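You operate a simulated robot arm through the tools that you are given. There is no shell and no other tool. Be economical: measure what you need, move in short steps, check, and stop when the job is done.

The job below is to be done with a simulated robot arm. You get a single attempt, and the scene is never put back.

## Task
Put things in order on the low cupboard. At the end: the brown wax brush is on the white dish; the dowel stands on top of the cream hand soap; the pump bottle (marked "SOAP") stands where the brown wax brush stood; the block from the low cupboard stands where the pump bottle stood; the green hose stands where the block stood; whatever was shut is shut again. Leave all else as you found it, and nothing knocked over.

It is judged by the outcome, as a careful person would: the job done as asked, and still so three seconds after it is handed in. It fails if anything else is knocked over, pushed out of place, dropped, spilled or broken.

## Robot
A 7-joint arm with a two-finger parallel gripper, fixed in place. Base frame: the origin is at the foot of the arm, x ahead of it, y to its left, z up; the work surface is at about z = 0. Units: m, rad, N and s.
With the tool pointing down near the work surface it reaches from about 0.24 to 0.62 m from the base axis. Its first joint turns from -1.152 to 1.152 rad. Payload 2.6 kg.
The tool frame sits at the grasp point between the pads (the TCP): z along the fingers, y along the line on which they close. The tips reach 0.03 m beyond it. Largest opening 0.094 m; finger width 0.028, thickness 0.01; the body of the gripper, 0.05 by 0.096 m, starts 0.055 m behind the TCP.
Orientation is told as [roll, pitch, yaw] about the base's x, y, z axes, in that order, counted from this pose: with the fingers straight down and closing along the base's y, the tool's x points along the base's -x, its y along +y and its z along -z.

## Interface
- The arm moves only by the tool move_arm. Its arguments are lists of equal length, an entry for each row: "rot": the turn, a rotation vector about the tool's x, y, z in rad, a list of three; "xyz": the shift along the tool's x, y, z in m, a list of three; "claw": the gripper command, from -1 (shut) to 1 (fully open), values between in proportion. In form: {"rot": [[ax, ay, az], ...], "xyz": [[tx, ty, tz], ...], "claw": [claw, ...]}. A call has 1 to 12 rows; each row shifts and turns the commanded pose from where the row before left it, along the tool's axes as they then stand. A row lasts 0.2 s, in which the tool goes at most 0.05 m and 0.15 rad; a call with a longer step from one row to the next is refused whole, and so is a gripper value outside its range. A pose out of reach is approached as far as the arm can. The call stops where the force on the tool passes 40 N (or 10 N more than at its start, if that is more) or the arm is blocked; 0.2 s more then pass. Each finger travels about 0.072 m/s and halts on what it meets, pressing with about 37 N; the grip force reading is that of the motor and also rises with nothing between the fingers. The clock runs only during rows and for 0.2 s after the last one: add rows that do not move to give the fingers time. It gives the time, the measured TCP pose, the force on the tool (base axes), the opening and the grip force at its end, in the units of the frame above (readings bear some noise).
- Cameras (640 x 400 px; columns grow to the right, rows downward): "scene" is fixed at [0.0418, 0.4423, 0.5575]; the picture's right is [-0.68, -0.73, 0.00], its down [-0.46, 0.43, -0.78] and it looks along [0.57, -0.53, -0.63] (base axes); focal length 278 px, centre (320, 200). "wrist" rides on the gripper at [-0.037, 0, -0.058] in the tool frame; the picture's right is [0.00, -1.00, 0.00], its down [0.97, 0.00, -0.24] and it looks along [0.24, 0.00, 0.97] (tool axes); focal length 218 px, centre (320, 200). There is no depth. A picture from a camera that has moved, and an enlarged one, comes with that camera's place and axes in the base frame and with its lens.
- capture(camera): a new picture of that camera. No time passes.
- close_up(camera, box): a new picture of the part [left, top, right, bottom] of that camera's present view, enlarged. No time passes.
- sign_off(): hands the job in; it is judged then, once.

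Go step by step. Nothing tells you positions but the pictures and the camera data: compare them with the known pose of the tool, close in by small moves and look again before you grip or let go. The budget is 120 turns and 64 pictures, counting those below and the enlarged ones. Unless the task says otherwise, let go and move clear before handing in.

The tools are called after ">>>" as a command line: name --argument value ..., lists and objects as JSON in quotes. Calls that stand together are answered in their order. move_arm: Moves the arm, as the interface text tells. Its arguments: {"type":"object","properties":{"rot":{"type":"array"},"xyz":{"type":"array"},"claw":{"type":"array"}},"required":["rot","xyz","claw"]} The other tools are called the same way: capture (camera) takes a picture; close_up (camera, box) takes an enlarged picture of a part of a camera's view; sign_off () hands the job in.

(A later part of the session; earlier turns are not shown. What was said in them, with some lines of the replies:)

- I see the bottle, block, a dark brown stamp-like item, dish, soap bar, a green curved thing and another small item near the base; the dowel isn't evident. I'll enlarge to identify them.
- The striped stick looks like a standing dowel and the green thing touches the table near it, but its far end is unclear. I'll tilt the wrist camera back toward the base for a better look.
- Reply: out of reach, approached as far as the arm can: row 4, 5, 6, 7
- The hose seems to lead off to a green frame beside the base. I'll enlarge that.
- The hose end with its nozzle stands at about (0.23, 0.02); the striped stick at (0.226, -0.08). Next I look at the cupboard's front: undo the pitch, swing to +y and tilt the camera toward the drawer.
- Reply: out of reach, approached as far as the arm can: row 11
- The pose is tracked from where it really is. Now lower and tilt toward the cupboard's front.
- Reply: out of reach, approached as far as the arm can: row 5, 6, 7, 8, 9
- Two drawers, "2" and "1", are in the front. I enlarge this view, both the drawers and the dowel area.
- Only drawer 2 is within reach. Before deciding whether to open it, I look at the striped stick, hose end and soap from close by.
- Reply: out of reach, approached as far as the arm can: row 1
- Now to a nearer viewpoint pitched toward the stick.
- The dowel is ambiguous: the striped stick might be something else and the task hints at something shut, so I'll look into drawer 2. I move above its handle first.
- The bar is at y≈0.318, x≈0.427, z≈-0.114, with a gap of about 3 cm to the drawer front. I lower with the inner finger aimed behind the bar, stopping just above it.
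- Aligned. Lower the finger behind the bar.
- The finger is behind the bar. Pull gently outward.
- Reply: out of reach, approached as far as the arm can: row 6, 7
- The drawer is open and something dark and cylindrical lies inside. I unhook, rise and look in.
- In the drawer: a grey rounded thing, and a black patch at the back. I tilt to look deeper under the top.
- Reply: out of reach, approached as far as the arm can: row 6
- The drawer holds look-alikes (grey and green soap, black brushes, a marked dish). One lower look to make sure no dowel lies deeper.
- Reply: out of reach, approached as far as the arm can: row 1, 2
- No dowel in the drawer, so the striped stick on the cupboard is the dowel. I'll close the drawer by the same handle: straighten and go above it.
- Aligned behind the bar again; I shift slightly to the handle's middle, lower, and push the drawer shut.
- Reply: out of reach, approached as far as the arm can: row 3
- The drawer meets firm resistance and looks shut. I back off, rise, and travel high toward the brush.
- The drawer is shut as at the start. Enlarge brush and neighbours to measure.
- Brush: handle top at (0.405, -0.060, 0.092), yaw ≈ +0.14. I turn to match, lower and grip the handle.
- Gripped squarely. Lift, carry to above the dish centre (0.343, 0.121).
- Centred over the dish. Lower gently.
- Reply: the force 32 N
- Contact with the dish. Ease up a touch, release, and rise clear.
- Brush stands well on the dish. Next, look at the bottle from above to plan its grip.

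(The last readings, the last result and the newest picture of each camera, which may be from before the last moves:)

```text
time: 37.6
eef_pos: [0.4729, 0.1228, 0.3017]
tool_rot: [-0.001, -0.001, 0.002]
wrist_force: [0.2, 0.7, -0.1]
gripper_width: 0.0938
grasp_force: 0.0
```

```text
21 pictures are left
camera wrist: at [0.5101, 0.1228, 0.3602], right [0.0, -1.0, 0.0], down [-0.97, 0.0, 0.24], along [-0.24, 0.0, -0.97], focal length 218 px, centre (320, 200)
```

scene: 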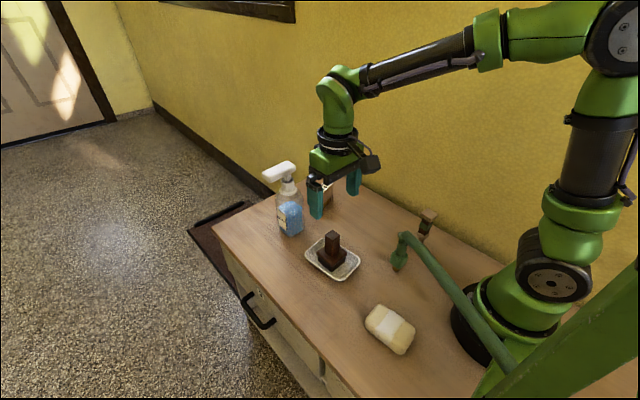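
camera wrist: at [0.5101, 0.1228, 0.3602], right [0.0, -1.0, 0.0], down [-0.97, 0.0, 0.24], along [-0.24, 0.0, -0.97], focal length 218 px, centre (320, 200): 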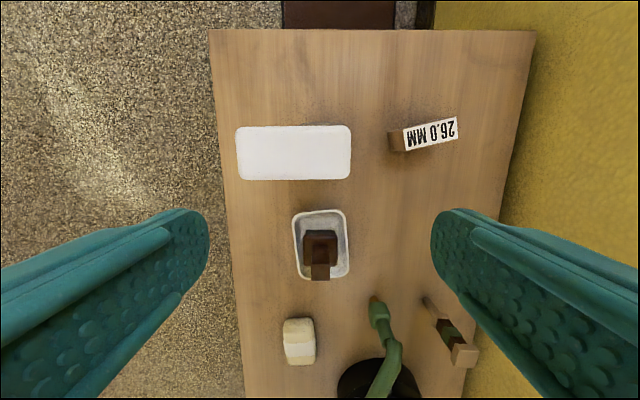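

Bottle head top is at z≈0.207, about 3.7 cm wide along x and 8 cm long along y; bottle axis near (0.508, 0.117). I'll turn the gripper 90° to take it across the narrow way.

>>> move_arm --rot '[[0, 0, -0.15], [0, 0, -0.15], [0, 0, -0.15], [0, 0, -0.15], [0, 0, -0.15], [0, 0, -0.15], [0, 0, -0.15], [0, 0, -0.15], [0, 0, -0.15], [0, 0, -0.15], [0, 0, -0.07]]' --xyz '[[0, 0, 0], [0, 0, 0], [0, 0, 0], [0, 0, 0], [0, 0, 0], [0, 0, 0], [0, 0, 0], [0, 0, 0], [0, 0, 0], [0, 0, 0], [0, 0, 0]]' --claw '[1, 1, 1, 1, 1, 1, 1, 1, 1, 1, 1]'

```text
time: 40.0
eef_pos: [0.4743, 0.1226, 0.3015]
tool_rot: [-0.001, 0.002, 1.572]
wrist_force: [-0.5, 0.7, -1.2]
gripper_width: 0.094
grasp_force: 0.1
```

Turned. Move over the bottle, lower to just above it and look.

>>> move_arm --rot '[[0, 0, 0], [0, 0, 0]]' --xyz '[[0.006, -0.033, 0], [0, 0, 0.045]]' --claw '[1, 1]'

>>> capture --camera "wrist"

>>> close_up --camera "scene" --box '[240, 110, 360, 250]'

```text
time: 40.6
eef_pos: [0.5076, 0.1155, 0.2558]
tool_rot: [-0.001, 0.002, 1.57]
wrist_force: [0.1, -0.8, -0.2]
gripper_width: 0.0938
grasp_force: 0.0
```

```text
20 pictures are left
camera wrist: at [0.5081, 0.1518, 0.3152], right [1.0, 0.0, 0.0], down [0.0, -0.97, 0.24], along [0.0, -0.24, -0.97], focal length 218 px, centre (320, 200)
```

wrist: 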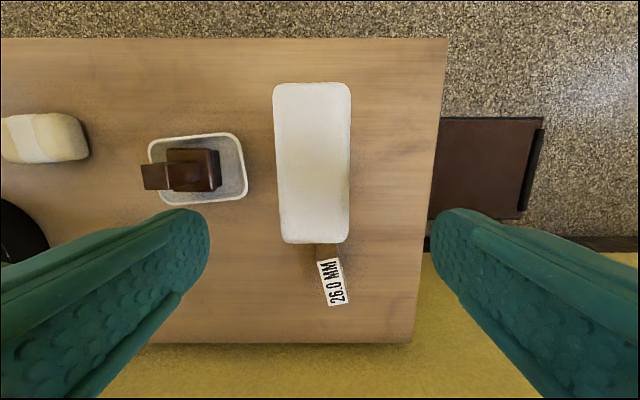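

```text
2.86 times, centred on (300, 180) of scene
camera zoom: at [0.0418, 0.4424, 0.5575], right [-0.68, -0.73, 0.0], down [-0.46, 0.43, -0.78], along [0.57, -0.53, -0.63], focal length 795 px, centre (377, 257)
```

zoom: 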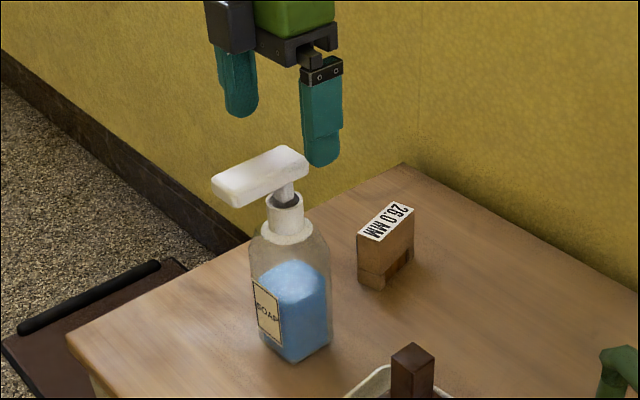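

Axis at (0.504, 0.1155). Lower so the pads straddle the head, and grip it.

>>> move_arm --rot '[[0, 0, 0], [0, 0, 0], [0, 0, 0], [0, 0, 0], [0, 0, 0], [0, 0, 0]]' --xyz '[[0, 0.0035, 0.03], [-0.002, 0, 0.033], [0, 0, 0], [0, 0, 0], [0, 0, 0], [0, 0, 0]]' --claw '[1, 1, -1, -1, -1, -1]'

```text
time: 42.0
eef_pos: [0.5042, 0.1165, 0.1945]
tool_rot: [0.0, -0.001, 1.572]
wrist_force: [0.8, -0.2, -0.8]
gripper_width: 0.0392
grasp_force: 37.4
```

Gripped at 3.9 cm. Lift a little and check that the whole bottle comes along.

>>> move_arm --rot '[[0, 0, 0], [0, 0, 0], [0, 0, 0]]' --xyz '[[0, 0, -0.02], [0, 0, -0.025], [0, 0, -0.025]]' --claw '[-1, -1, -1]'

>>> close_up --camera "scene" --box '[240, 90, 400, 250]'

```text
time: 42.8
eef_pos: [0.5048, 0.1175, 0.2655]
tool_rot: [0.001, 0.001, 1.57]
wrist_force: [-0.5, -0.3, -3.0]
gripper_width: 0.0392
grasp_force: 36.8
```

```text
2.50 times, centred on (320, 170) of scene
camera zoom: at [0.0419, 0.4423, 0.5575], right [-0.68, -0.73, 0.0], down [-0.46, 0.43, -0.78], along [0.57, -0.53, -0.63], focal length 695 px, centre (320, 275)
```

zoom: 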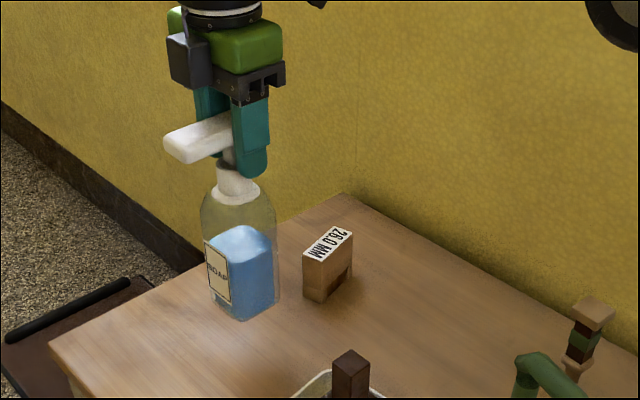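

The bottle hangs upright. Carry it to the brush's old spot (0.405, -0.060).

>>> move_arm --rot '[[0, 0, 0], [0, 0, 0], [0, 0, 0], [0, 0, 0], [0, 0, 0], [0, 0, 0], [0, 0, 0], [0, 0, 0]]' --xyz '[[0.0353, 0.0199, 0], [0.0353, 0.0199, 0], [0.0353, 0.0199, 0], [0.0353, 0.0199, 0], [0.0353, 0.0199, 0], [0, 0, 0], [0, 0, 0.035], [0, 0, 0.025]]' --claw '[-1, -1, -1, -1, -1, -1, -1, -1]'

>>> close_up --camera "scene" --box '[300, 90, 460, 250]'

```text
time: 44.6
eef_pos: [0.4043, -0.06, 0.2061]
tool_rot: [-0.002, 0.002, 1.569]
wrist_force: [-0.1, -0.9, -3.8]
gripper_width: 0.0392
grasp_force: 37.3
```

```text
2.50 times, centred on (380, 170) of scene
camera zoom: at [0.0419, 0.4423, 0.5575], right [-0.68, -0.73, 0.0], down [-0.46, 0.43, -0.78], along [0.57, -0.53, -0.63], focal length 695 px, centre (170, 275)
```

zoom: 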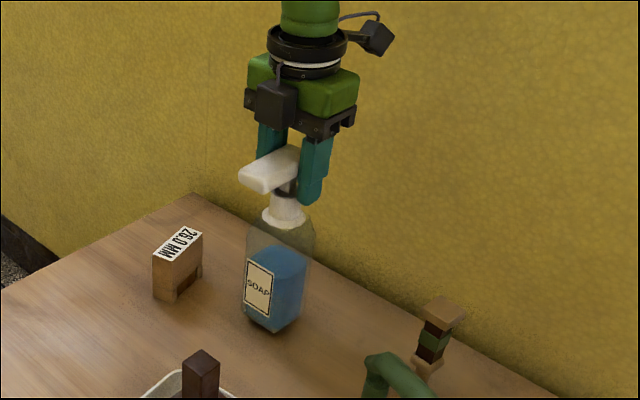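

Lower the last centimetre onto the table.

>>> move_arm --rot '[[0, 0, 0], [0, 0, 0], [0, 0, 0]]' --xyz '[[0, 0, 0.007], [0, 0, 0.003], [0, 0, 0.002]]' --claw '[-1, -1, -1]'

```text
time: 45.4
eef_pos: [0.4046, -0.0601, 0.1943]
tool_rot: [0.0, 0.003, 1.571]
wrist_force: [-1.6, 0.4, 1.5]
gripper_width: 0.039
grasp_force: 37.0
```

Weight is on the table. Release and rise.

>>> move_arm --rot '[[0, 0, 0], [0, 0, 0], [0, 0, 0], [0, 0, 0], [0, 0, 0], [0, 0, 0]]' --xyz '[[0, 0, 0], [0, 0, 0], [0, 0, 0], [0, 0, -0.04], [0, 0, -0.045], [0, 0, 0]]' --claw '[0.6, 0.6, 0.6, 1, 1, 1]'

>>> capture --camera "scene"

```text
time: 46.8
eef_pos: [0.4015, -0.0573, 0.2777]
tool_rot: [0.001, 0.001, 1.571]
wrist_force: [-0.2, -0.4, 0.1]
gripper_width: 0.0941
grasp_force: 0.0
```

```text
16 pictures are left
```

scene: 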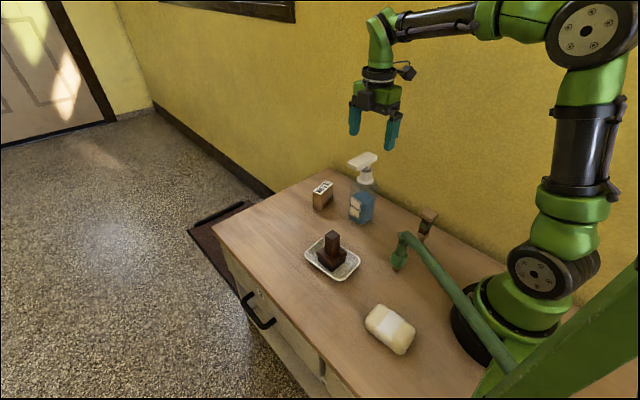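

Bottle stands properly. Now the block at about (0.529, -0.022), yaw 0.235; I go above it, turn, and look.

>>> move_arm --rot '[[0, 0, 0], [0, 0, 0], [0, 0, 0], [0, 0, -0.12], [0, 0, -0.115], [0, 0, 0], [0, 0, 0], [0, 0, 0]]' --xyz '[[-0.0116, -0.0425, 0], [-0.0116, -0.0425, 0], [-0.0116, -0.0425, 0], [0, 0, 0], [0, 0, 0], [0, 0, 0.045], [0, 0, 0.045], [0, 0, 0.03]]' --claw '[1, 1, 1, 1, 1, 1, 1, 1]'

>>> capture --camera "wrist"

```text
time: 48.6
eef_pos: [0.5316, -0.0236, 0.1586]
tool_rot: [0.001, 0.001, 1.803]
wrist_force: [-0.9, 0.5, 0.1]
gripper_width: 0.0942
grasp_force: 0.0
```

```text
15 pictures are left
camera wrist: at [0.524, 0.0119, 0.2172], right [0.97, 0.23, 0.0], down [0.23, -0.94, 0.24], along [0.06, -0.24, -0.97], focal length 218 px, centre (320, 200)
```

wrist: 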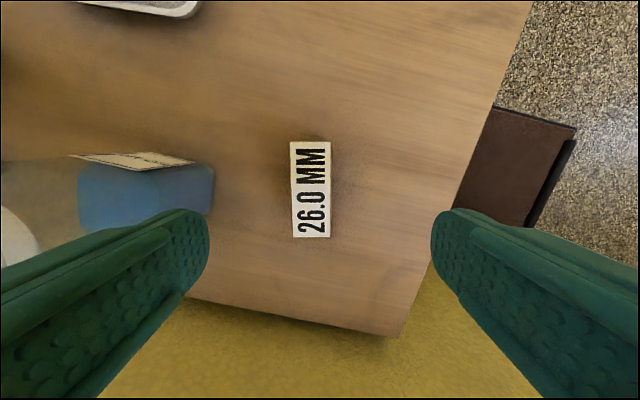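

Well aligned; the block's centre is (0.5255, -0.021). Shift slightly, lower and grip.

>>> move_arm --rot '[[0, 0, 0], [0, 0, 0], [0, 0, 0], [0, 0, 0], [0, 0, 0], [0, 0, 0], [0, 0, 0], [0, 0, 0]]' --xyz '[[-0.0036, 0.0055, 0.03], [0, 0, 0.045], [0, 0, 0.04], [0, 0, 0.004], [0, 0, 0], [0, 0, 0], [0, 0, 0], [0, 0, 0]]' --claw '[1, 1, 1, 1, -1, -1, -1, -1]'

```text
time: 50.4
eef_pos: [0.5258, -0.0219, 0.0404]
tool_rot: [0.001, 0.002, 1.805]
wrist_force: [-0.6, -0.8, 0.1]
gripper_width: 0.0339
grasp_force: 37.1
```

Gripped. Lift and carry it to the bottle's old spot (0.504, 0.1155).

>>> move_arm --rot '[[0, 0, 0], [0, 0, 0], [0, 0, 0], [0, 0, 0], [0, 0, 0], [0, 0, 0], [0, 0, 0]]' --xyz '[[0, 0, -0.03], [0, 0, -0.03], [-0.0462, -0.0035, 0], [-0.0462, -0.0035, 0], [-0.0462, -0.0035, 0], [0, 0, 0.03], [0, 0, 0.022]]' --claw '[-1, -1, -1, -1, -1, -1, -1]'

>>> capture --camera "scene"

```text
time: 52.0
eef_pos: [0.5044, 0.1146, 0.0457]
tool_rot: [0.002, 0.002, 1.805]
wrist_force: [-0.2, -0.4, -3.5]
gripper_width: 0.0339
grasp_force: 37.1
```

```text
14 pictures are left
```

scene: 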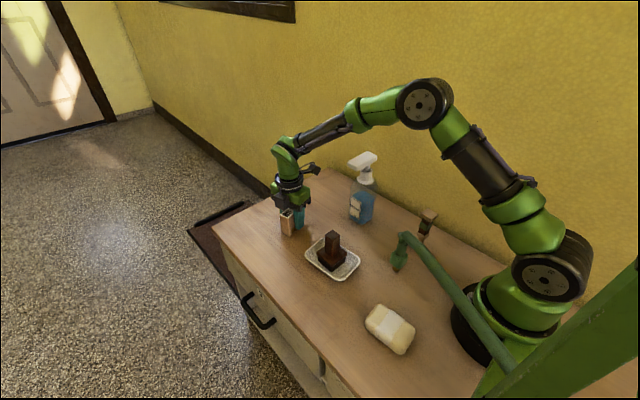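

Lower the last half centimetre, let go, and rise.

>>> move_arm --rot '[[0, 0, 0], [0, 0, 0]]' --xyz '[[0, 0, 0.003], [0, 0, 0.002]]' --claw '[-1, -1]'

```text
time: 52.6
eef_pos: [0.5045, 0.1144, 0.0421]
tool_rot: [0.001, 0.002, 1.806]
wrist_force: [-0.7, -0.1, -3.0]
gripper_width: 0.0341
grasp_force: 37.6
```

>>> move_arm --rot '[[0, 0, 0], [0, 0, 0]]' --xyz '[[0, 0, 0.0015], [0, 0, 0.001]]' --claw '[-1, -1]'

```text
time: 53.2
eef_pos: [0.504, 0.1162, 0.0402]
tool_rot: [0.001, 0.002, 1.803]
wrist_force: [-3.3, -1.6, 6.2]
gripper_width: 0.034
grasp_force: 37.3
```

Contact made. Release, rise and turn the gripper back to yaw 0.

>>> move_arm --rot '[[0, 0, 0], [0, 0, 0], [0, 0, 0], [0, 0, 0], [0, 0, 0], [0, 0, 0], [0, 0, 0], [0, 0, 0], [0, 0, 0], [0, 0, 0]]' --xyz '[[0, 0, -0.0005], [0, 0, 0], [0, 0, 0], [0, 0, -0.04], [0, 0, -0.045], [0, 0, -0.045], [0, 0, -0.045], [0, 0, -0.045], [0, 0, 0], [0, 0, 0]]' --claw '[0.2, 0.2, 0.2, 0.2, 0.5, 1, 1, 1, 1, 1]'

>>> move_arm --rot '[[0, 0, 0.15], [0, 0, 0.15], [0, 0, 0.15], [0, 0, 0.15], [0, 0, 0.15], [0, 0, 0.15], [0, 0, 0.15], [0, 0, 0.15], [0, 0, 0.15], [0, 0, 0.15], [0, 0, 0.15], [0, 0, 0.15]]' --xyz '[[0, 0, 0], [0, 0, 0], [0, 0, 0], [0, 0, 0], [0, 0, 0], [0, 0, 0], [0, 0, 0], [0, 0, 0], [0, 0, 0], [0, 0, 0], [0, 0, 0], [0, 0, 0]]' --claw '[1, 1, 1, 1, 1, 1, 1, 1, 1, 1, 1, 1]'

```text
time: 55.4
eef_pos: [0.5029, 0.1164, 0.2613]
tool_rot: [-0.001, 0.0, 1.807]
wrist_force: [0.6, 0.2, -0.3]
gripper_width: 0.094
grasp_force: 0.1
```

```text
time: 58.0
eef_pos: [0.5034, 0.1171, 0.2599]
tool_rot: [-0.002, 0.001, 0.003]
wrist_force: [-0.2, 0.1, 0.3]
gripper_width: 0.0939
grasp_force: 0.0
```

Now travel to a viewpoint above dowel, hose and soap.

>>> move_arm --rot '[[0, 0, 0], [0, 0, 0], [0, 0, 0], [0, 0, 0], [0, 0, 0], [0, 0, 0], [0, 0, 0]]' --xyz '[[0, 0, -0.02], [0.0388, -0.0245, 0], [0.0388, -0.0245, 0], [0.0388, -0.0245, 0], [0.0388, -0.0245, 0], [0.0388, -0.0245, 0], [0.0388, -0.0245, 0]]' --claw '[1, 1, 1, 1, 1, 1, 1]'

>>> capture --camera "wrist"

```text
time: 59.6
eef_pos: [0.2716, -0.0342, 0.2781]
tool_rot: [-0.001, 0.0, 0.007]
wrist_force: [0.5, 0.5, -0.1]
gripper_width: 0.0939
grasp_force: 0.1
```

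```text
13 pictures are left
camera wrist: at [0.3083, -0.0348, 0.3378], right [0.01, -1.0, 0.0], down [-0.97, -0.01, 0.24], along [-0.24, 0.0, -0.97], focal length 218 px, centre (320, 200)
```

wrist: 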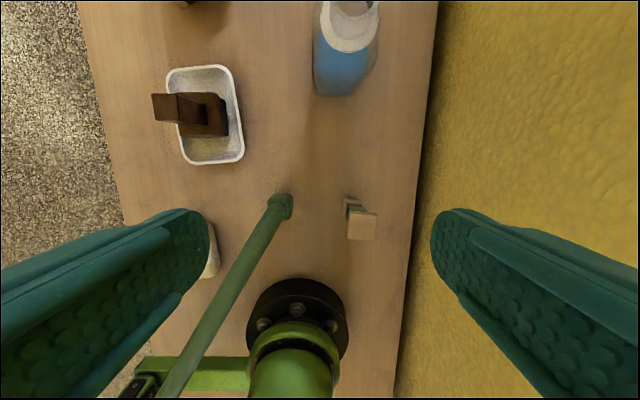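

Dowel head at (0.225, -0.079, 0.116). Before gripping it I test whether the arm can stand over the soap centre (~(0.145, 0.165)) with the tool vertical, and look at the soap's top.

>>> move_arm --rot '[[0, 0, 0], [0, 0, 0], [0, 0, 0], [0, 0, 0], [0, 0, 0], [0, 0, 0], [0, 0, 0], [0, 0, 0]]' --xyz '[[0.025, 0.04, 0], [0.025, 0.04, 0], [0.025, 0.04, 0], [0.025, 0.04, 0], [0.025, 0.04, 0], [0, 0, 0.045], [0, 0, 0.045], [0, 0, 0.03]]' --claw '[1, 1, 1, 1, 1, 1, 1, 1]'

>>> close_up --camera "scene" --box '[340, 210, 460, 370]'

```text
time: 61.4
eef_pos: [0.1428, 0.1656, 0.1583]
tool_rot: [0.0, 0.0, 0.006]
wrist_force: [-1.0, 0.0, -0.3]
gripper_width: 0.0941
grasp_force: 0.1
```

```text
2.50 times, centred on (400, 290) of scene
camera zoom: at [0.0418, 0.4423, 0.5575], right [-0.68, -0.73, 0.0], down [-0.46, 0.43, -0.78], along [0.57, -0.53, -0.63], focal length 695 px, centre (120, -25)
```

zoom: 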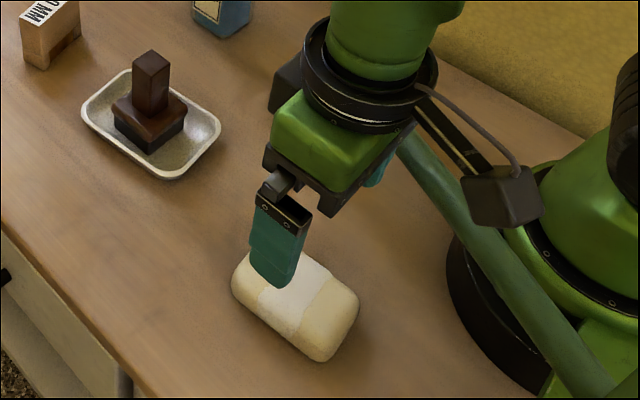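

Reachable vertically. One wrist picture to fix the soap's centre.

>>> capture --camera "wrist"

```text
11 pictures are left
camera wrist: at [0.1806, 0.1652, 0.2167], right [0.01, -1.0, 0.0], down [-0.97, -0.01, 0.24], along [-0.24, 0.0, -0.97], focal length 218 px, centre (320, 200)
```

wrist: 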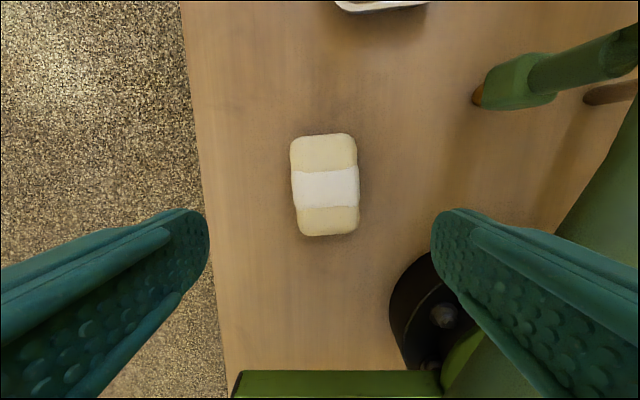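

Soap centre (0.146, 0.160). Now back over the dowel.

>>> move_arm --rot '[[0, 0, 0], [0, 0, 0], [0, 0, 0], [0, 0, 0], [0, 0, 0], [0, 0, 0], [0, 0, 0], [0, 0, 0], [0, 0, 0], [0, 0, 0]]' --xyz '[[0, 0, -0.045], [0, 0, -0.045], [0, 0, -0.03], [-0.0137, -0.0408, 0], [-0.0137, -0.0408, 0], [-0.0137, -0.0408, 0], [-0.0137, -0.0408, 0], [-0.0137, -0.0408, 0], [-0.0137, -0.0408, 0], [0, 0, 0.045]]' --claw '[1, 1, 1, 1, 1, 1, 1, 1, 1, 1]'

>>> capture --camera "wrist"

```text
time: 63.6
eef_pos: [0.2284, -0.0788, 0.2362]
tool_rot: [0.0, 0.001, 0.005]
wrist_force: [-0.5, -0.6, 0.0]
gripper_width: 0.0941
grasp_force: 0.0
```

```text
10 pictures are left
camera wrist: at [0.2656, -0.0787, 0.2938], right [0.01, -1.0, 0.0], down [-0.97, -0.01, 0.24], along [-0.24, 0.0, -0.97], focal length 218 px, centre (320, 200)
```

wrist: 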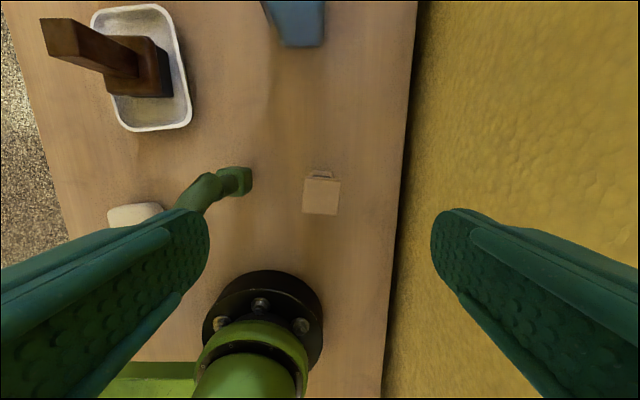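

Dowel centred at (0.224, -0.080), yaw ≈ -0.08. Lower around its head and grip.

>>> move_arm --rot '[[0, 0, 0.085], [0, 0, 0], [0, 0, 0], [0, 0, 0], [0, 0, 0]]' --xyz '[[0.0044, -0.0016, 0], [0, 0, 0.045], [0, 0, 0.045], [0, 0, 0.041], [0, 0, 0]]' --claw '[1, 1, 1, 1, 1]'

>>> close_up --camera "wrist" --box '[200, 120, 440, 400]'

```text
time: 64.8
eef_pos: [0.2259, -0.0784, 0.1043]
tool_rot: [-0.001, 0.0, -0.08]
wrist_force: [0.3, -0.3, 0.0]
gripper_width: 0.094
grasp_force: 0.0
```

```text
1.43 times, centred on (320, 260) of wrist
camera zoom: at [0.2631, -0.0825, 0.1632], right [-0.08, -1.0, 0.0], down [-0.97, 0.08, 0.24], along [-0.24, 0.02, -0.97], focal length 312 px, centre (320, 114)
```

zoom: 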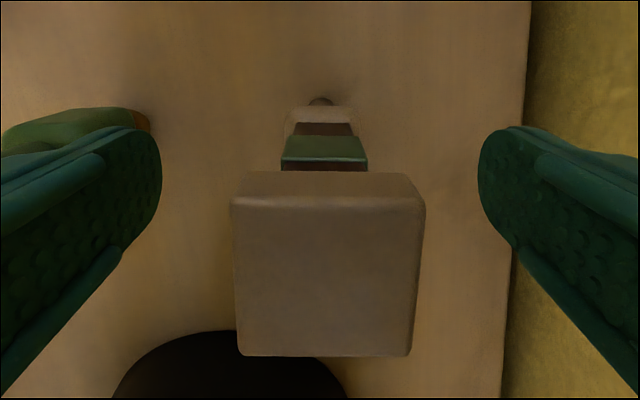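

Nearly centred; a 1 mm shift, then close in two stages.

>>> move_arm --rot '[[0, 0, 0], [0, 0, 0], [0, 0, 0], [0, 0, 0], [0, 0, 0], [0, 0, 0], [0, 0, 0], [0, 0, 0]]' --xyz '[[0, -0.0012, 0], [0, 0, 0], [0, 0, 0], [0, 0, 0], [0, 0, 0], [0, 0, 0], [0, 0, 0], [0, 0, 0]]' --claw '[0.2, -0.15, -0.15, -0.25, -0.3, -0.4, -1, -1]'

>>> move_arm --rot '[[0, 0, 0], [0, 0, 0]]' --xyz '[[0, 0, -0.01], [0, 0, -0.02]]' --claw '[-1, -1]'

>>> close_up --camera "scene" --box '[380, 160, 480, 280]'

```text
time: 66.6
eef_pos: [0.2251, -0.0808, 0.105]
tool_rot: [-0.003, -0.001, -0.08]
wrist_force: [-0.3, 0.1, 0.9]
gripper_width: 0.0323
grasp_force: 36.9
```

```text
time: 67.2
eef_pos: [0.2266, -0.0805, 0.1339]
tool_rot: [-0.001, 0.0, -0.079]
wrist_force: [0.5, -0.6, -0.4]
gripper_width: 0.0323
grasp_force: 36.5
```

```text
3.33 times, centred on (430, 220) of scene
camera zoom: at [0.0419, 0.4423, 0.5575], right [-0.68, -0.73, 0.0], down [-0.46, 0.43, -0.78], along [0.57, -0.53, -0.63], focal length 927 px, centre (-47, 133)
```

zoom: 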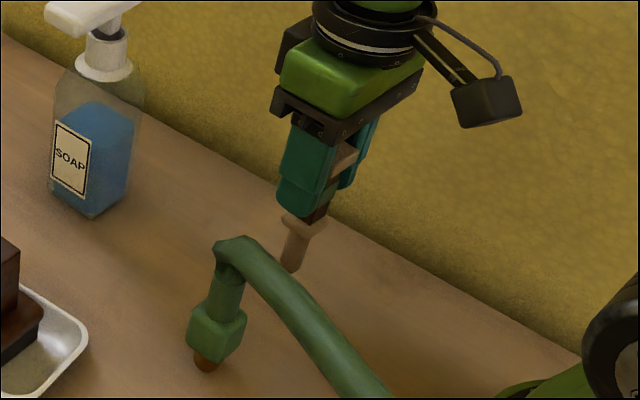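

Dowel lifted straight. Raise well above the hose, carry over the soap, and come down close.

>>> move_arm --rot '[[0, 0, 0], [0, 0, 0], [0, 0, 0], [0, 0, -0.08], [0, 0, 0], [0, 0, 0], [0, 0, 0], [0, 0, 0], [0, 0, 0], [0, 0, 0]]' --xyz '[[0, 0, -0.045], [0, 0, -0.045], [0, 0, -0.04], [0, 0, 0], [0.0133, 0.0401, 0], [0.0133, 0.0401, 0], [0.0133, 0.0401, 0], [0.0133, 0.0401, 0], [0.0133, 0.0401, 0], [0.0133, 0.0401, 0]]' --claw '[-1, -1, -1, -1, -1, -1, -1, -1, -1, -1]'

>>> move_arm --rot '[[0, 0, 0], [0, 0, 0], [0, 0, 0], [0, 0, 0]]' --xyz '[[0, 0, 0.045], [0, 0, 0.045], [0, 0, 0.015], [0, 0, 0]]' --claw '[-1, -1, -1, -1]'

>>> close_up --camera "scene" --box '[330, 230, 470, 370]'

```text
time: 69.4
eef_pos: [0.1446, 0.1588, 0.2636]
tool_rot: [-0.003, -0.001, 0.001]
wrist_force: [-0.1, -0.2, -0.8]
gripper_width: 0.0325
grasp_force: 36.9
```

```text
time: 70.4
eef_pos: [0.1443, 0.1582, 0.157]
tool_rot: [-0.003, 0.001, 0.003]
wrist_force: [0.7, 0.3, -0.9]
gripper_width: 0.0325
grasp_force: 37.4
```

```text
2.86 times, centred on (400, 300) of scene
camera zoom: at [0.0418, 0.4423, 0.5575], right [-0.68, -0.73, 0.0], down [-0.46, 0.43, -0.78], along [0.57, -0.53, -0.63], focal length 795 px, centre (91, -86)
```

zoom: 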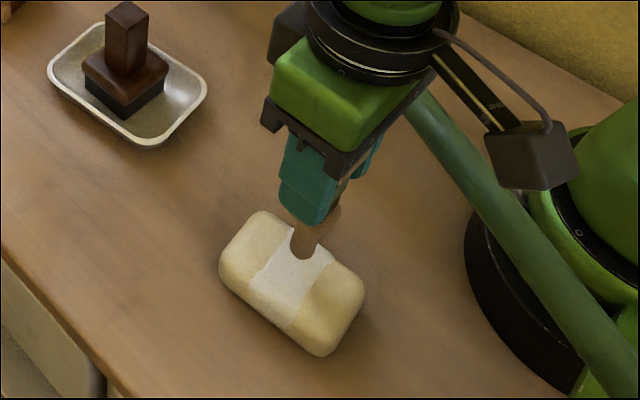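

Slightly off-centre; shift +3 mm in x and y and descend in small steps until it touches.

>>> move_arm --rot '[[0, 0, 0], [0, 0, 0], [0, 0, 0]]' --xyz '[[-0.003, 0.0035, 0], [0, 0, 0.006], [0, 0, 0.003]]' --claw '[-1, -1, -1]'

>>> move_arm --rot '[[0, 0, 0], [0, 0, 0]]' --xyz '[[0, 0, 0.002], [0, 0, 0.001]]' --claw '[-1, -1]'

```text
time: 71.2
eef_pos: [0.1481, 0.1622, 0.1496]
tool_rot: [0.0, 0.004, 0.001]
wrist_force: [0.2, 0.2, -1.7]
gripper_width: 0.0323
grasp_force: 37.2
```

```text
time: 71.8
eef_pos: [0.1482, 0.1632, 0.1466]
tool_rot: [-0.001, 0.0, 0.001]
wrist_force: [-0.3, 0.0, -1.2]
gripper_width: 0.0325
grasp_force: 37.4
```

>>> move_arm --rot '[[0, 0, 0], [0, 0, 0]]' --xyz '[[0, 0, 0.002], [0, 0, 0.0015]]' --claw '[-1, -1]'

```text
time: 72.4
eef_pos: [0.1474, 0.1623, 0.1435]
tool_rot: [-0.003, 0.0, 0.003]
wrist_force: [0.1, -0.6, -0.8]
gripper_width: 0.0326
grasp_force: 37.7
```

>>> move_arm --rot '[[0, 0, 0], [0, 0, 0]]' --xyz '[[0, 0, 0.0015], [0, 0, 0.0015]]' --claw '[-1, -1]'

>>> move_arm --rot '[[0, 0, 0]]' --xyz '[[0, 0, 0.0015]]' --claw '[-1]'

```text
time: 73.0
eef_pos: [0.1484, 0.1644, 0.1412]
tool_rot: [0.0, 0.001, -0.001]
wrist_force: [-5.9, -1.4, 21.7]
gripper_width: 0.0324
grasp_force: 37.2
```

```text
time: 73.4
eef_pos: [0.1504, 0.1628, 0.1394]
tool_rot: [0.002, -0.005, 0.001]
wrist_force: [-0.6, -0.6, 33.5]
gripper_width: 0.0324
grasp_force: 37.1
```

Contact at z≈0.1415. Relax to a light touch.

>>> move_arm --rot '[[0, 0, 0], [0, 0, 0]]' --xyz '[[0, 0, -0.002], [0, 0, 0]]' --claw '[-1, -1]'

```text
time: 74.0
eef_pos: [0.1478, 0.1631, 0.139]
tool_rot: [-0.003, 0.002, 0.003]
wrist_force: [1.2, 0.9, 1.9]
gripper_width: 0.0326
grasp_force: 37.2
```

Light contact. Open slowly in small steps and see whether it stands.

>>> move_arm --rot '[[0, 0, 0], [0, 0, 0], [0, 0, 0], [0, 0, 0], [0, 0, 0]]' --xyz '[[0, 0, 0], [0, 0, 0], [0, 0, 0], [0, 0, 0], [0, 0, 0]]' --claw '[-0.3, -0.26, -0.22, -0.18, -0.15]'

>>> close_up --camera "wrist" --box '[200, 120, 440, 400]'

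```text
time: 75.2
eef_pos: [0.1472, 0.1619, 0.1396]
tool_rot: [-0.002, 0.0, 0.002]
wrist_force: [0.6, -0.1, -0.2]
gripper_width: 0.0403
grasp_force: 0.0
```

```text
1.43 times, centred on (320, 260) of wrist
camera zoom: at [0.1852, 0.1628, 0.1988], right [0.0, -1.0, 0.0], down [-0.97, 0.0, 0.24], along [-0.24, 0.0, -0.97], focal length 312 px, centre (320, 114)
```

zoom: 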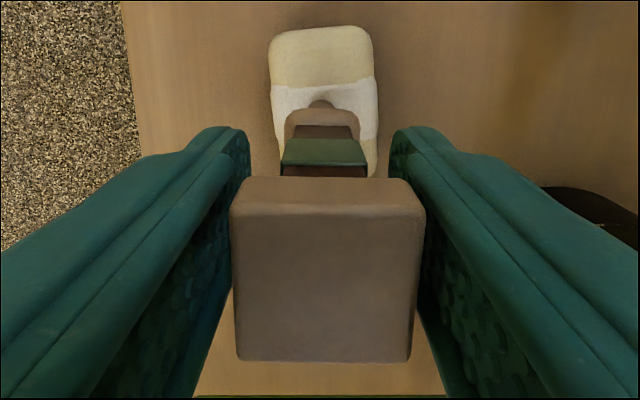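

It stands free between the pads. Open fully and rise straight up.

>>> move_arm --rot '[[0, 0, 0], [0, 0, 0], [0, 0, 0], [0, 0, 0], [0, 0, 0], [0, 0, 0], [0, 0, 0]]' --xyz '[[0, 0, 0], [0, 0, 0], [0, 0, 0], [0, 0, 0], [0, 0, -0.04], [0, 0, -0.045], [0, 0, -0.045]]' --claw '[0.1, 0.4, 0.8, 1, 1, 1, 1]'

>>> close_up --camera "scene" --box '[330, 200, 530, 380]'

```text
time: 76.8
eef_pos: [0.1466, 0.1634, 0.2702]
tool_rot: [0.0, 0.002, 0.002]
wrist_force: [-0.2, -0.6, 0.8]
gripper_width: 0.094
grasp_force: 0.1
```

```text
2.22 times, centred on (430, 290) of scene
camera zoom: at [0.0418, 0.4423, 0.5575], right [-0.68, -0.73, 0.0], down [-0.46, 0.43, -0.78], along [0.57, -0.53, -0.63], focal length 618 px, centre (76, 0)
```

zoom: 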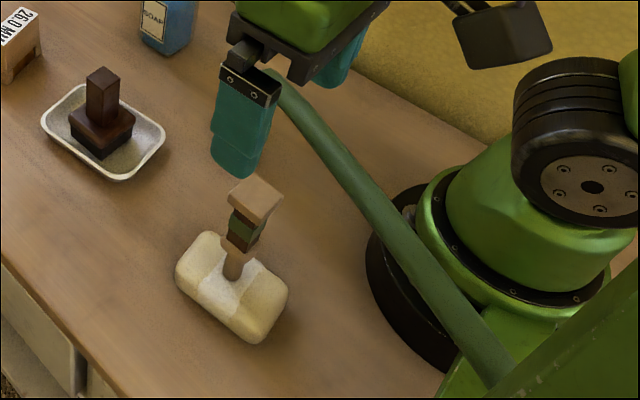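

The dowel stands on the soap. Now above the hose nozzle for a look.

>>> move_arm --rot '[[0, 0, 0], [0, 0, 0], [0, 0, 0], [0, 0, 0], [0, 0, 0], [0, 0, 0]]' --xyz '[[-0.0203, -0.0368, 0], [-0.0203, -0.0368, 0], [-0.0203, -0.0368, 0], [-0.0203, -0.0368, 0], [0, 0, 0.04], [0, 0, 0.02]]' --claw '[1, 1, 1, 1, 1, 1]'

>>> close_up --camera "wrist" --box '[220, 120, 420, 300]'

```text
time: 78.2
eef_pos: [0.2298, 0.0165, 0.2093]
tool_rot: [-0.003, 0.0, 0.003]
wrist_force: [-0.4, -0.6, -0.8]
gripper_width: 0.0941
grasp_force: 0.0
```

```text
2.22 times, centred on (320, 210) of wrist
camera zoom: at [0.2667, 0.0145, 0.268], right [0.0, -1.0, 0.0], down [-0.97, 0.0, 0.24], along [-0.24, 0.0, -0.97], focal length 485 px, centre (320, 178)
```

zoom: 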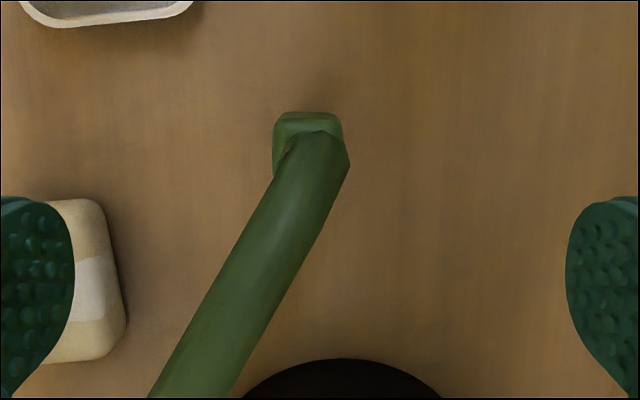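

The nozzle block is about 3.3 cm square at (0.227, 0.020), yaw 0, and the hose leaves from its top toward the base. I grip the block from slightly ahead so the fingers miss the hose.

>>> move_arm --rot '[[0, 0, 0], [0, 0, 0], [0, 0, 0], [0, 0, 0], [0, 0, 0]]' --xyz '[[-0.0087, 0.0035, 0], [0, 0, 0.045], [0, 0, 0.045], [0, 0, 0.044], [0, 0, 0.005]]' --claw '[1, 1, 1, 1, 1]'

>>> close_up --camera "wrist" --box '[180, 100, 460, 380]'

```text
time: 79.4
eef_pos: [0.2387, 0.0189, 0.0708]
tool_rot: [-0.003, 0.0, -0.001]
wrist_force: [-0.8, 0.3, 0.2]
gripper_width: 0.0941
grasp_force: 0.0
```

```text
1.43 times, centred on (320, 240) of wrist
camera zoom: at [0.2759, 0.0185, 0.1295], right [0.0, -1.0, 0.0], down [-0.97, 0.0, 0.24], along [-0.24, 0.0, -0.97], focal length 312 px, centre (320, 143)
```

zoom: 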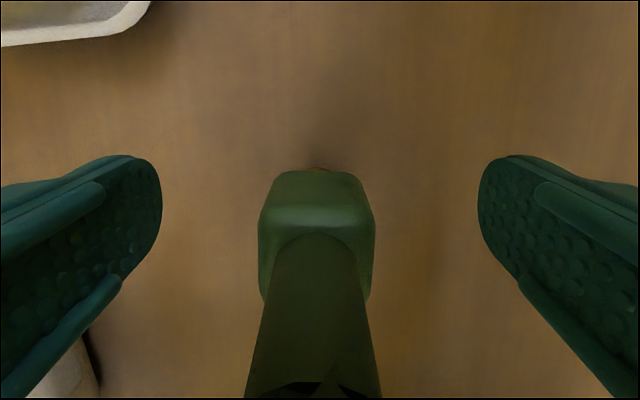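

Well centred. Slightly lower and close.

>>> move_arm --rot '[[0, 0, 0], [0, 0, 0], [0, 0, 0], [0, 0, 0], [0, 0, 0], [0, 0, 0], [0, 0, 0]]' --xyz '[[0, 0.0008, 0.003], [0, 0, 0], [0, 0, 0], [0, 0, 0], [0, 0, 0], [0, 0, 0], [0, 0, 0]]' --claw '[0.2, -0.05, -0.2, -0.3, -1, -1, -1]'

>>> move_arm --rot '[[0, 0, 0], [0, 0, 0], [0, 0, 0]]' --xyz '[[0, 0, -0.015], [0, 0, -0.025], [0, 0, 0]]' --claw '[-1, -1, -1]'

>>> capture --camera "scene"

```text
time: 81.0
eef_pos: [0.2388, 0.0198, 0.0687]
tool_rot: [-0.001, 0.0, 0.001]
wrist_force: [0.4, -0.4, 0.4]
gripper_width: 0.0312
grasp_force: 36.9
```

```text
time: 81.8
eef_pos: [0.2379, 0.019, 0.1102]
tool_rot: [-0.003, -0.001, 0.002]
wrist_force: [0.4, 0.0, -0.8]
gripper_width: 0.031
grasp_force: 37.2
```

```text
2 pictures are left
```

scene: 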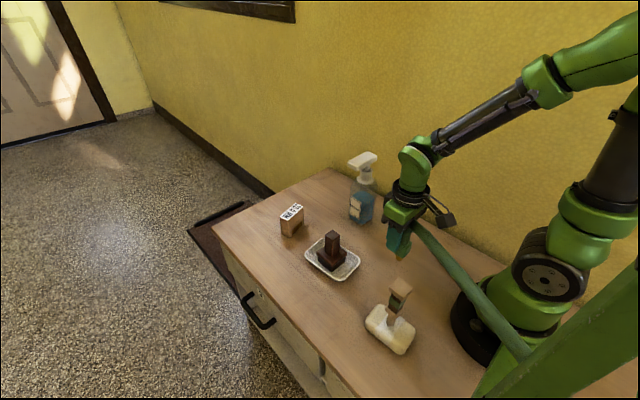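

The hose follows with hardly any pull. I go high to pass over and beside the bottle, along y≈0.04, to beyond it.

>>> move_arm --rot '[[0, 0, 0], [0, 0, 0], [0, 0, 0], [0, 0, 0], [0, 0, 0], [0, 0, 0]]' --xyz '[[0, 0, -0.045], [0, 0, -0.045], [0, 0.003, -0.045], [0, 0.003, -0.025], [-0.04, 0.005, 0], [-0.04, 0.005, 0]]' --claw '[-1, -1, -1, -1, -1, -1]'

```text
time: 83.2
eef_pos: [0.3158, 0.0373, 0.268]
tool_rot: [-0.001, 0.002, 0.0]
wrist_force: [0.1, 0.5, -0.8]
gripper_width: 0.0313
grasp_force: 36.6
```

>>> move_arm --rot '[[0, 0, 0], [0, 0, 0], [0, 0, 0], [0, 0, 0], [0, 0, 0], [0, 0, 0]]' --xyz '[[-0.037, 0.0015, 0], [-0.037, 0.0015, 0], [-0.037, 0, 0], [-0.037, 0, 0], [-0.037, 0, 0], [-0.037, 0, 0]]' --claw '[-1, -1, -1, -1, -1, -1]'

```text
time: 84.6
eef_pos: [0.5406, 0.0408, 0.2707]
tool_rot: [-0.002, 0.001, 0.001]
wrist_force: [-0.3, -0.7, -0.4]
gripper_width: 0.0312
grasp_force: 36.8
```

Lower to just above the table at y≈0.04, then slide in toward the block's old spot.

>>> move_arm --rot '[[0, 0, 0], [0, 0, 0], [0, 0, 0], [0, 0, 0], [0, 0, 0], [0, 0, 0], [0, 0, 0]]' --xyz '[[0.002, 0, 0.0425], [0, 0, 0.0425], [0, 0, 0.0425], [0, 0, 0.0425], [0, -0.03, 0], [0, -0.032, 0], [0, 0, 0]]' --claw '[-1, -1, -1, -1, -1, -1, -1]'

>>> capture --camera "scene"

```text
time: 86.2
eef_pos: [0.5382, -0.0224, 0.1016]
tool_rot: [-0.004, 0.001, 0.001]
wrist_force: [0.5, 0.2, -0.8]
gripper_width: 0.031
grasp_force: 37.3
```

```text
1 pictures are left
```

scene: 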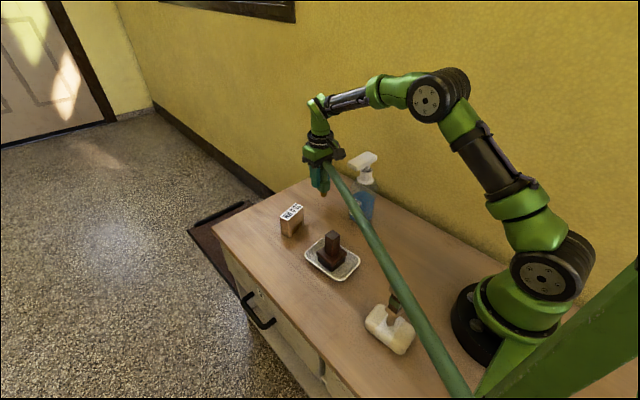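

The hose now runs close to the dowel in the picture; that's critical, so I spend the last picture on a close-up there.

>>> close_up --camera "scene" --box '[300, 150, 480, 400]'

```text
1.60 times, centred on (390, 275) of scene
camera zoom: at [0.0419, 0.4423, 0.5575], right [-0.68, -0.73, 0.0], down [-0.46, 0.43, -0.78], along [0.57, -0.53, -0.63], focal length 445 px, centre (208, 80)
```

zoom: 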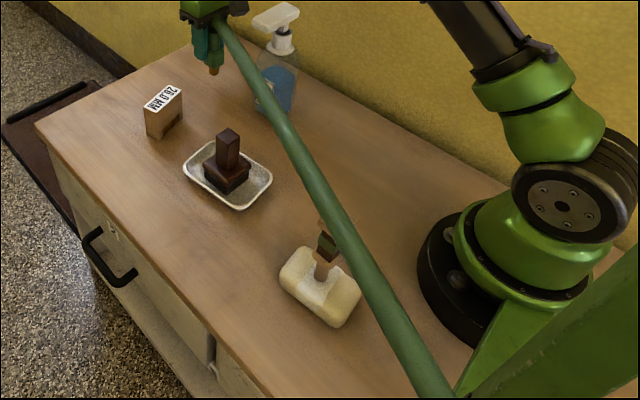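

The parallel image lines show the hose keeps its direction from the nozzle, rising to about z≈0.2 beside and above the dowel, so there is clearance to lower the last 3 cm. I go down slowly, watching force.

>>> move_arm --rot '[[0, 0, 0], [0, 0, 0], [0, 0, 0]]' --xyz '[[0, 0.001, 0.01], [0, 0, 0.01], [0, 0, 0.008]]' --claw '[-1, -1, -1]'

>>> move_arm --rot '[[0, 0, 0], [0, 0, 0]]' --xyz '[[0, 0, 0.002], [0, 0, 0.0015]]' --claw '[-1, -1]'

```text
time: 87.0
eef_pos: [0.5382, -0.0213, 0.0716]
tool_rot: [-0.002, 0.0, 0.001]
wrist_force: [0.3, -0.7, -0.2]
gripper_width: 0.0312
grasp_force: 37.7
```

```text
time: 87.6
eef_pos: [0.5379, -0.0203, 0.0674]
tool_rot: [-0.003, -0.002, 0.0]
wrist_force: [-2.7, 0.3, 7.2]
gripper_width: 0.0311
grasp_force: 37.0
```

Contact with the table. Ease off half a millimetre and open slowly.

>>> move_arm --rot '[[0, 0, 0], [0, 0, 0], [0, 0, 0], [0, 0, 0], [0, 0, 0], [0, 0, 0]]' --xyz '[[0, 0, -0.0005], [0, 0, 0], [0, 0, 0], [0, 0, 0], [0, 0, 0], [0, 0, 0]]' --claw '[-1, -0.32, -0.28, -0.24, -0.2, -0.15]'

```text
time: 89.0
eef_pos: [0.5376, -0.0201, 0.0673]
tool_rot: [-0.004, 0.0, 0.003]
wrist_force: [-0.1, 1.1, 0.3]
gripper_width: 0.0401
grasp_force: 0.1
```

Free of the pads. Open fully and rise straight up, clear.

>>> move_arm --rot '[[0, 0, 0], [0, 0, 0], [0, 0, 0], [0, 0, 0], [0, 0, 0], [0, 0, 0], [0, 0, 0], [0, 0, 0], [0, 0, 0], [0, 0, 0]]' --xyz '[[0, 0, 0], [0, 0, 0], [0, 0, 0], [0, 0, 0], [0, 0, -0.02], [0, 0, -0.04], [0, 0, -0.045], [0, 0, -0.045], [0, 0, -0.04], [0, 0, 0]]' --claw '[0.1, 0.5, 0.9, 1, 1, 1, 1, 1, 1, 1]'

```text
time: 91.2
eef_pos: [0.5361, -0.0189, 0.2585]
tool_rot: [-0.002, 0.001, 0.002]
wrist_force: [-0.2, -0.4, 0.5]
gripper_width: 0.094
grasp_force: 0.1
```

The gripper is clear, with no unusual force on the tool during the release, and no pictures are left, so I hand in.

>>> sign_off

```text
The job is handed in.
```

I moved all five things and handed the job in, but I had no pictures left to check the scene after letting go of the hose.

- **Brush, bottle, block:** the brush is on the white dish. The pump bottle is where the brush stood, and the block is where the bottle stood.
- **Dowel:** I took the striped stick to be the dowel, because no dowel was visible in drawer 2. It was standing on the cream soap in the last picture.
- **Hose:** it was set down where the block stood. It touched the table and the gripper came away freely, but I did not see it standing afterwards. It runs near the dowel. I judged there was clearance from the last picture, taken before the final 3 cm of lowering.
- **Drawers:** I opened drawer 2 to look inside and pushed it shut again. A picture afterwards showed it closed. I did not touch drawer 1.
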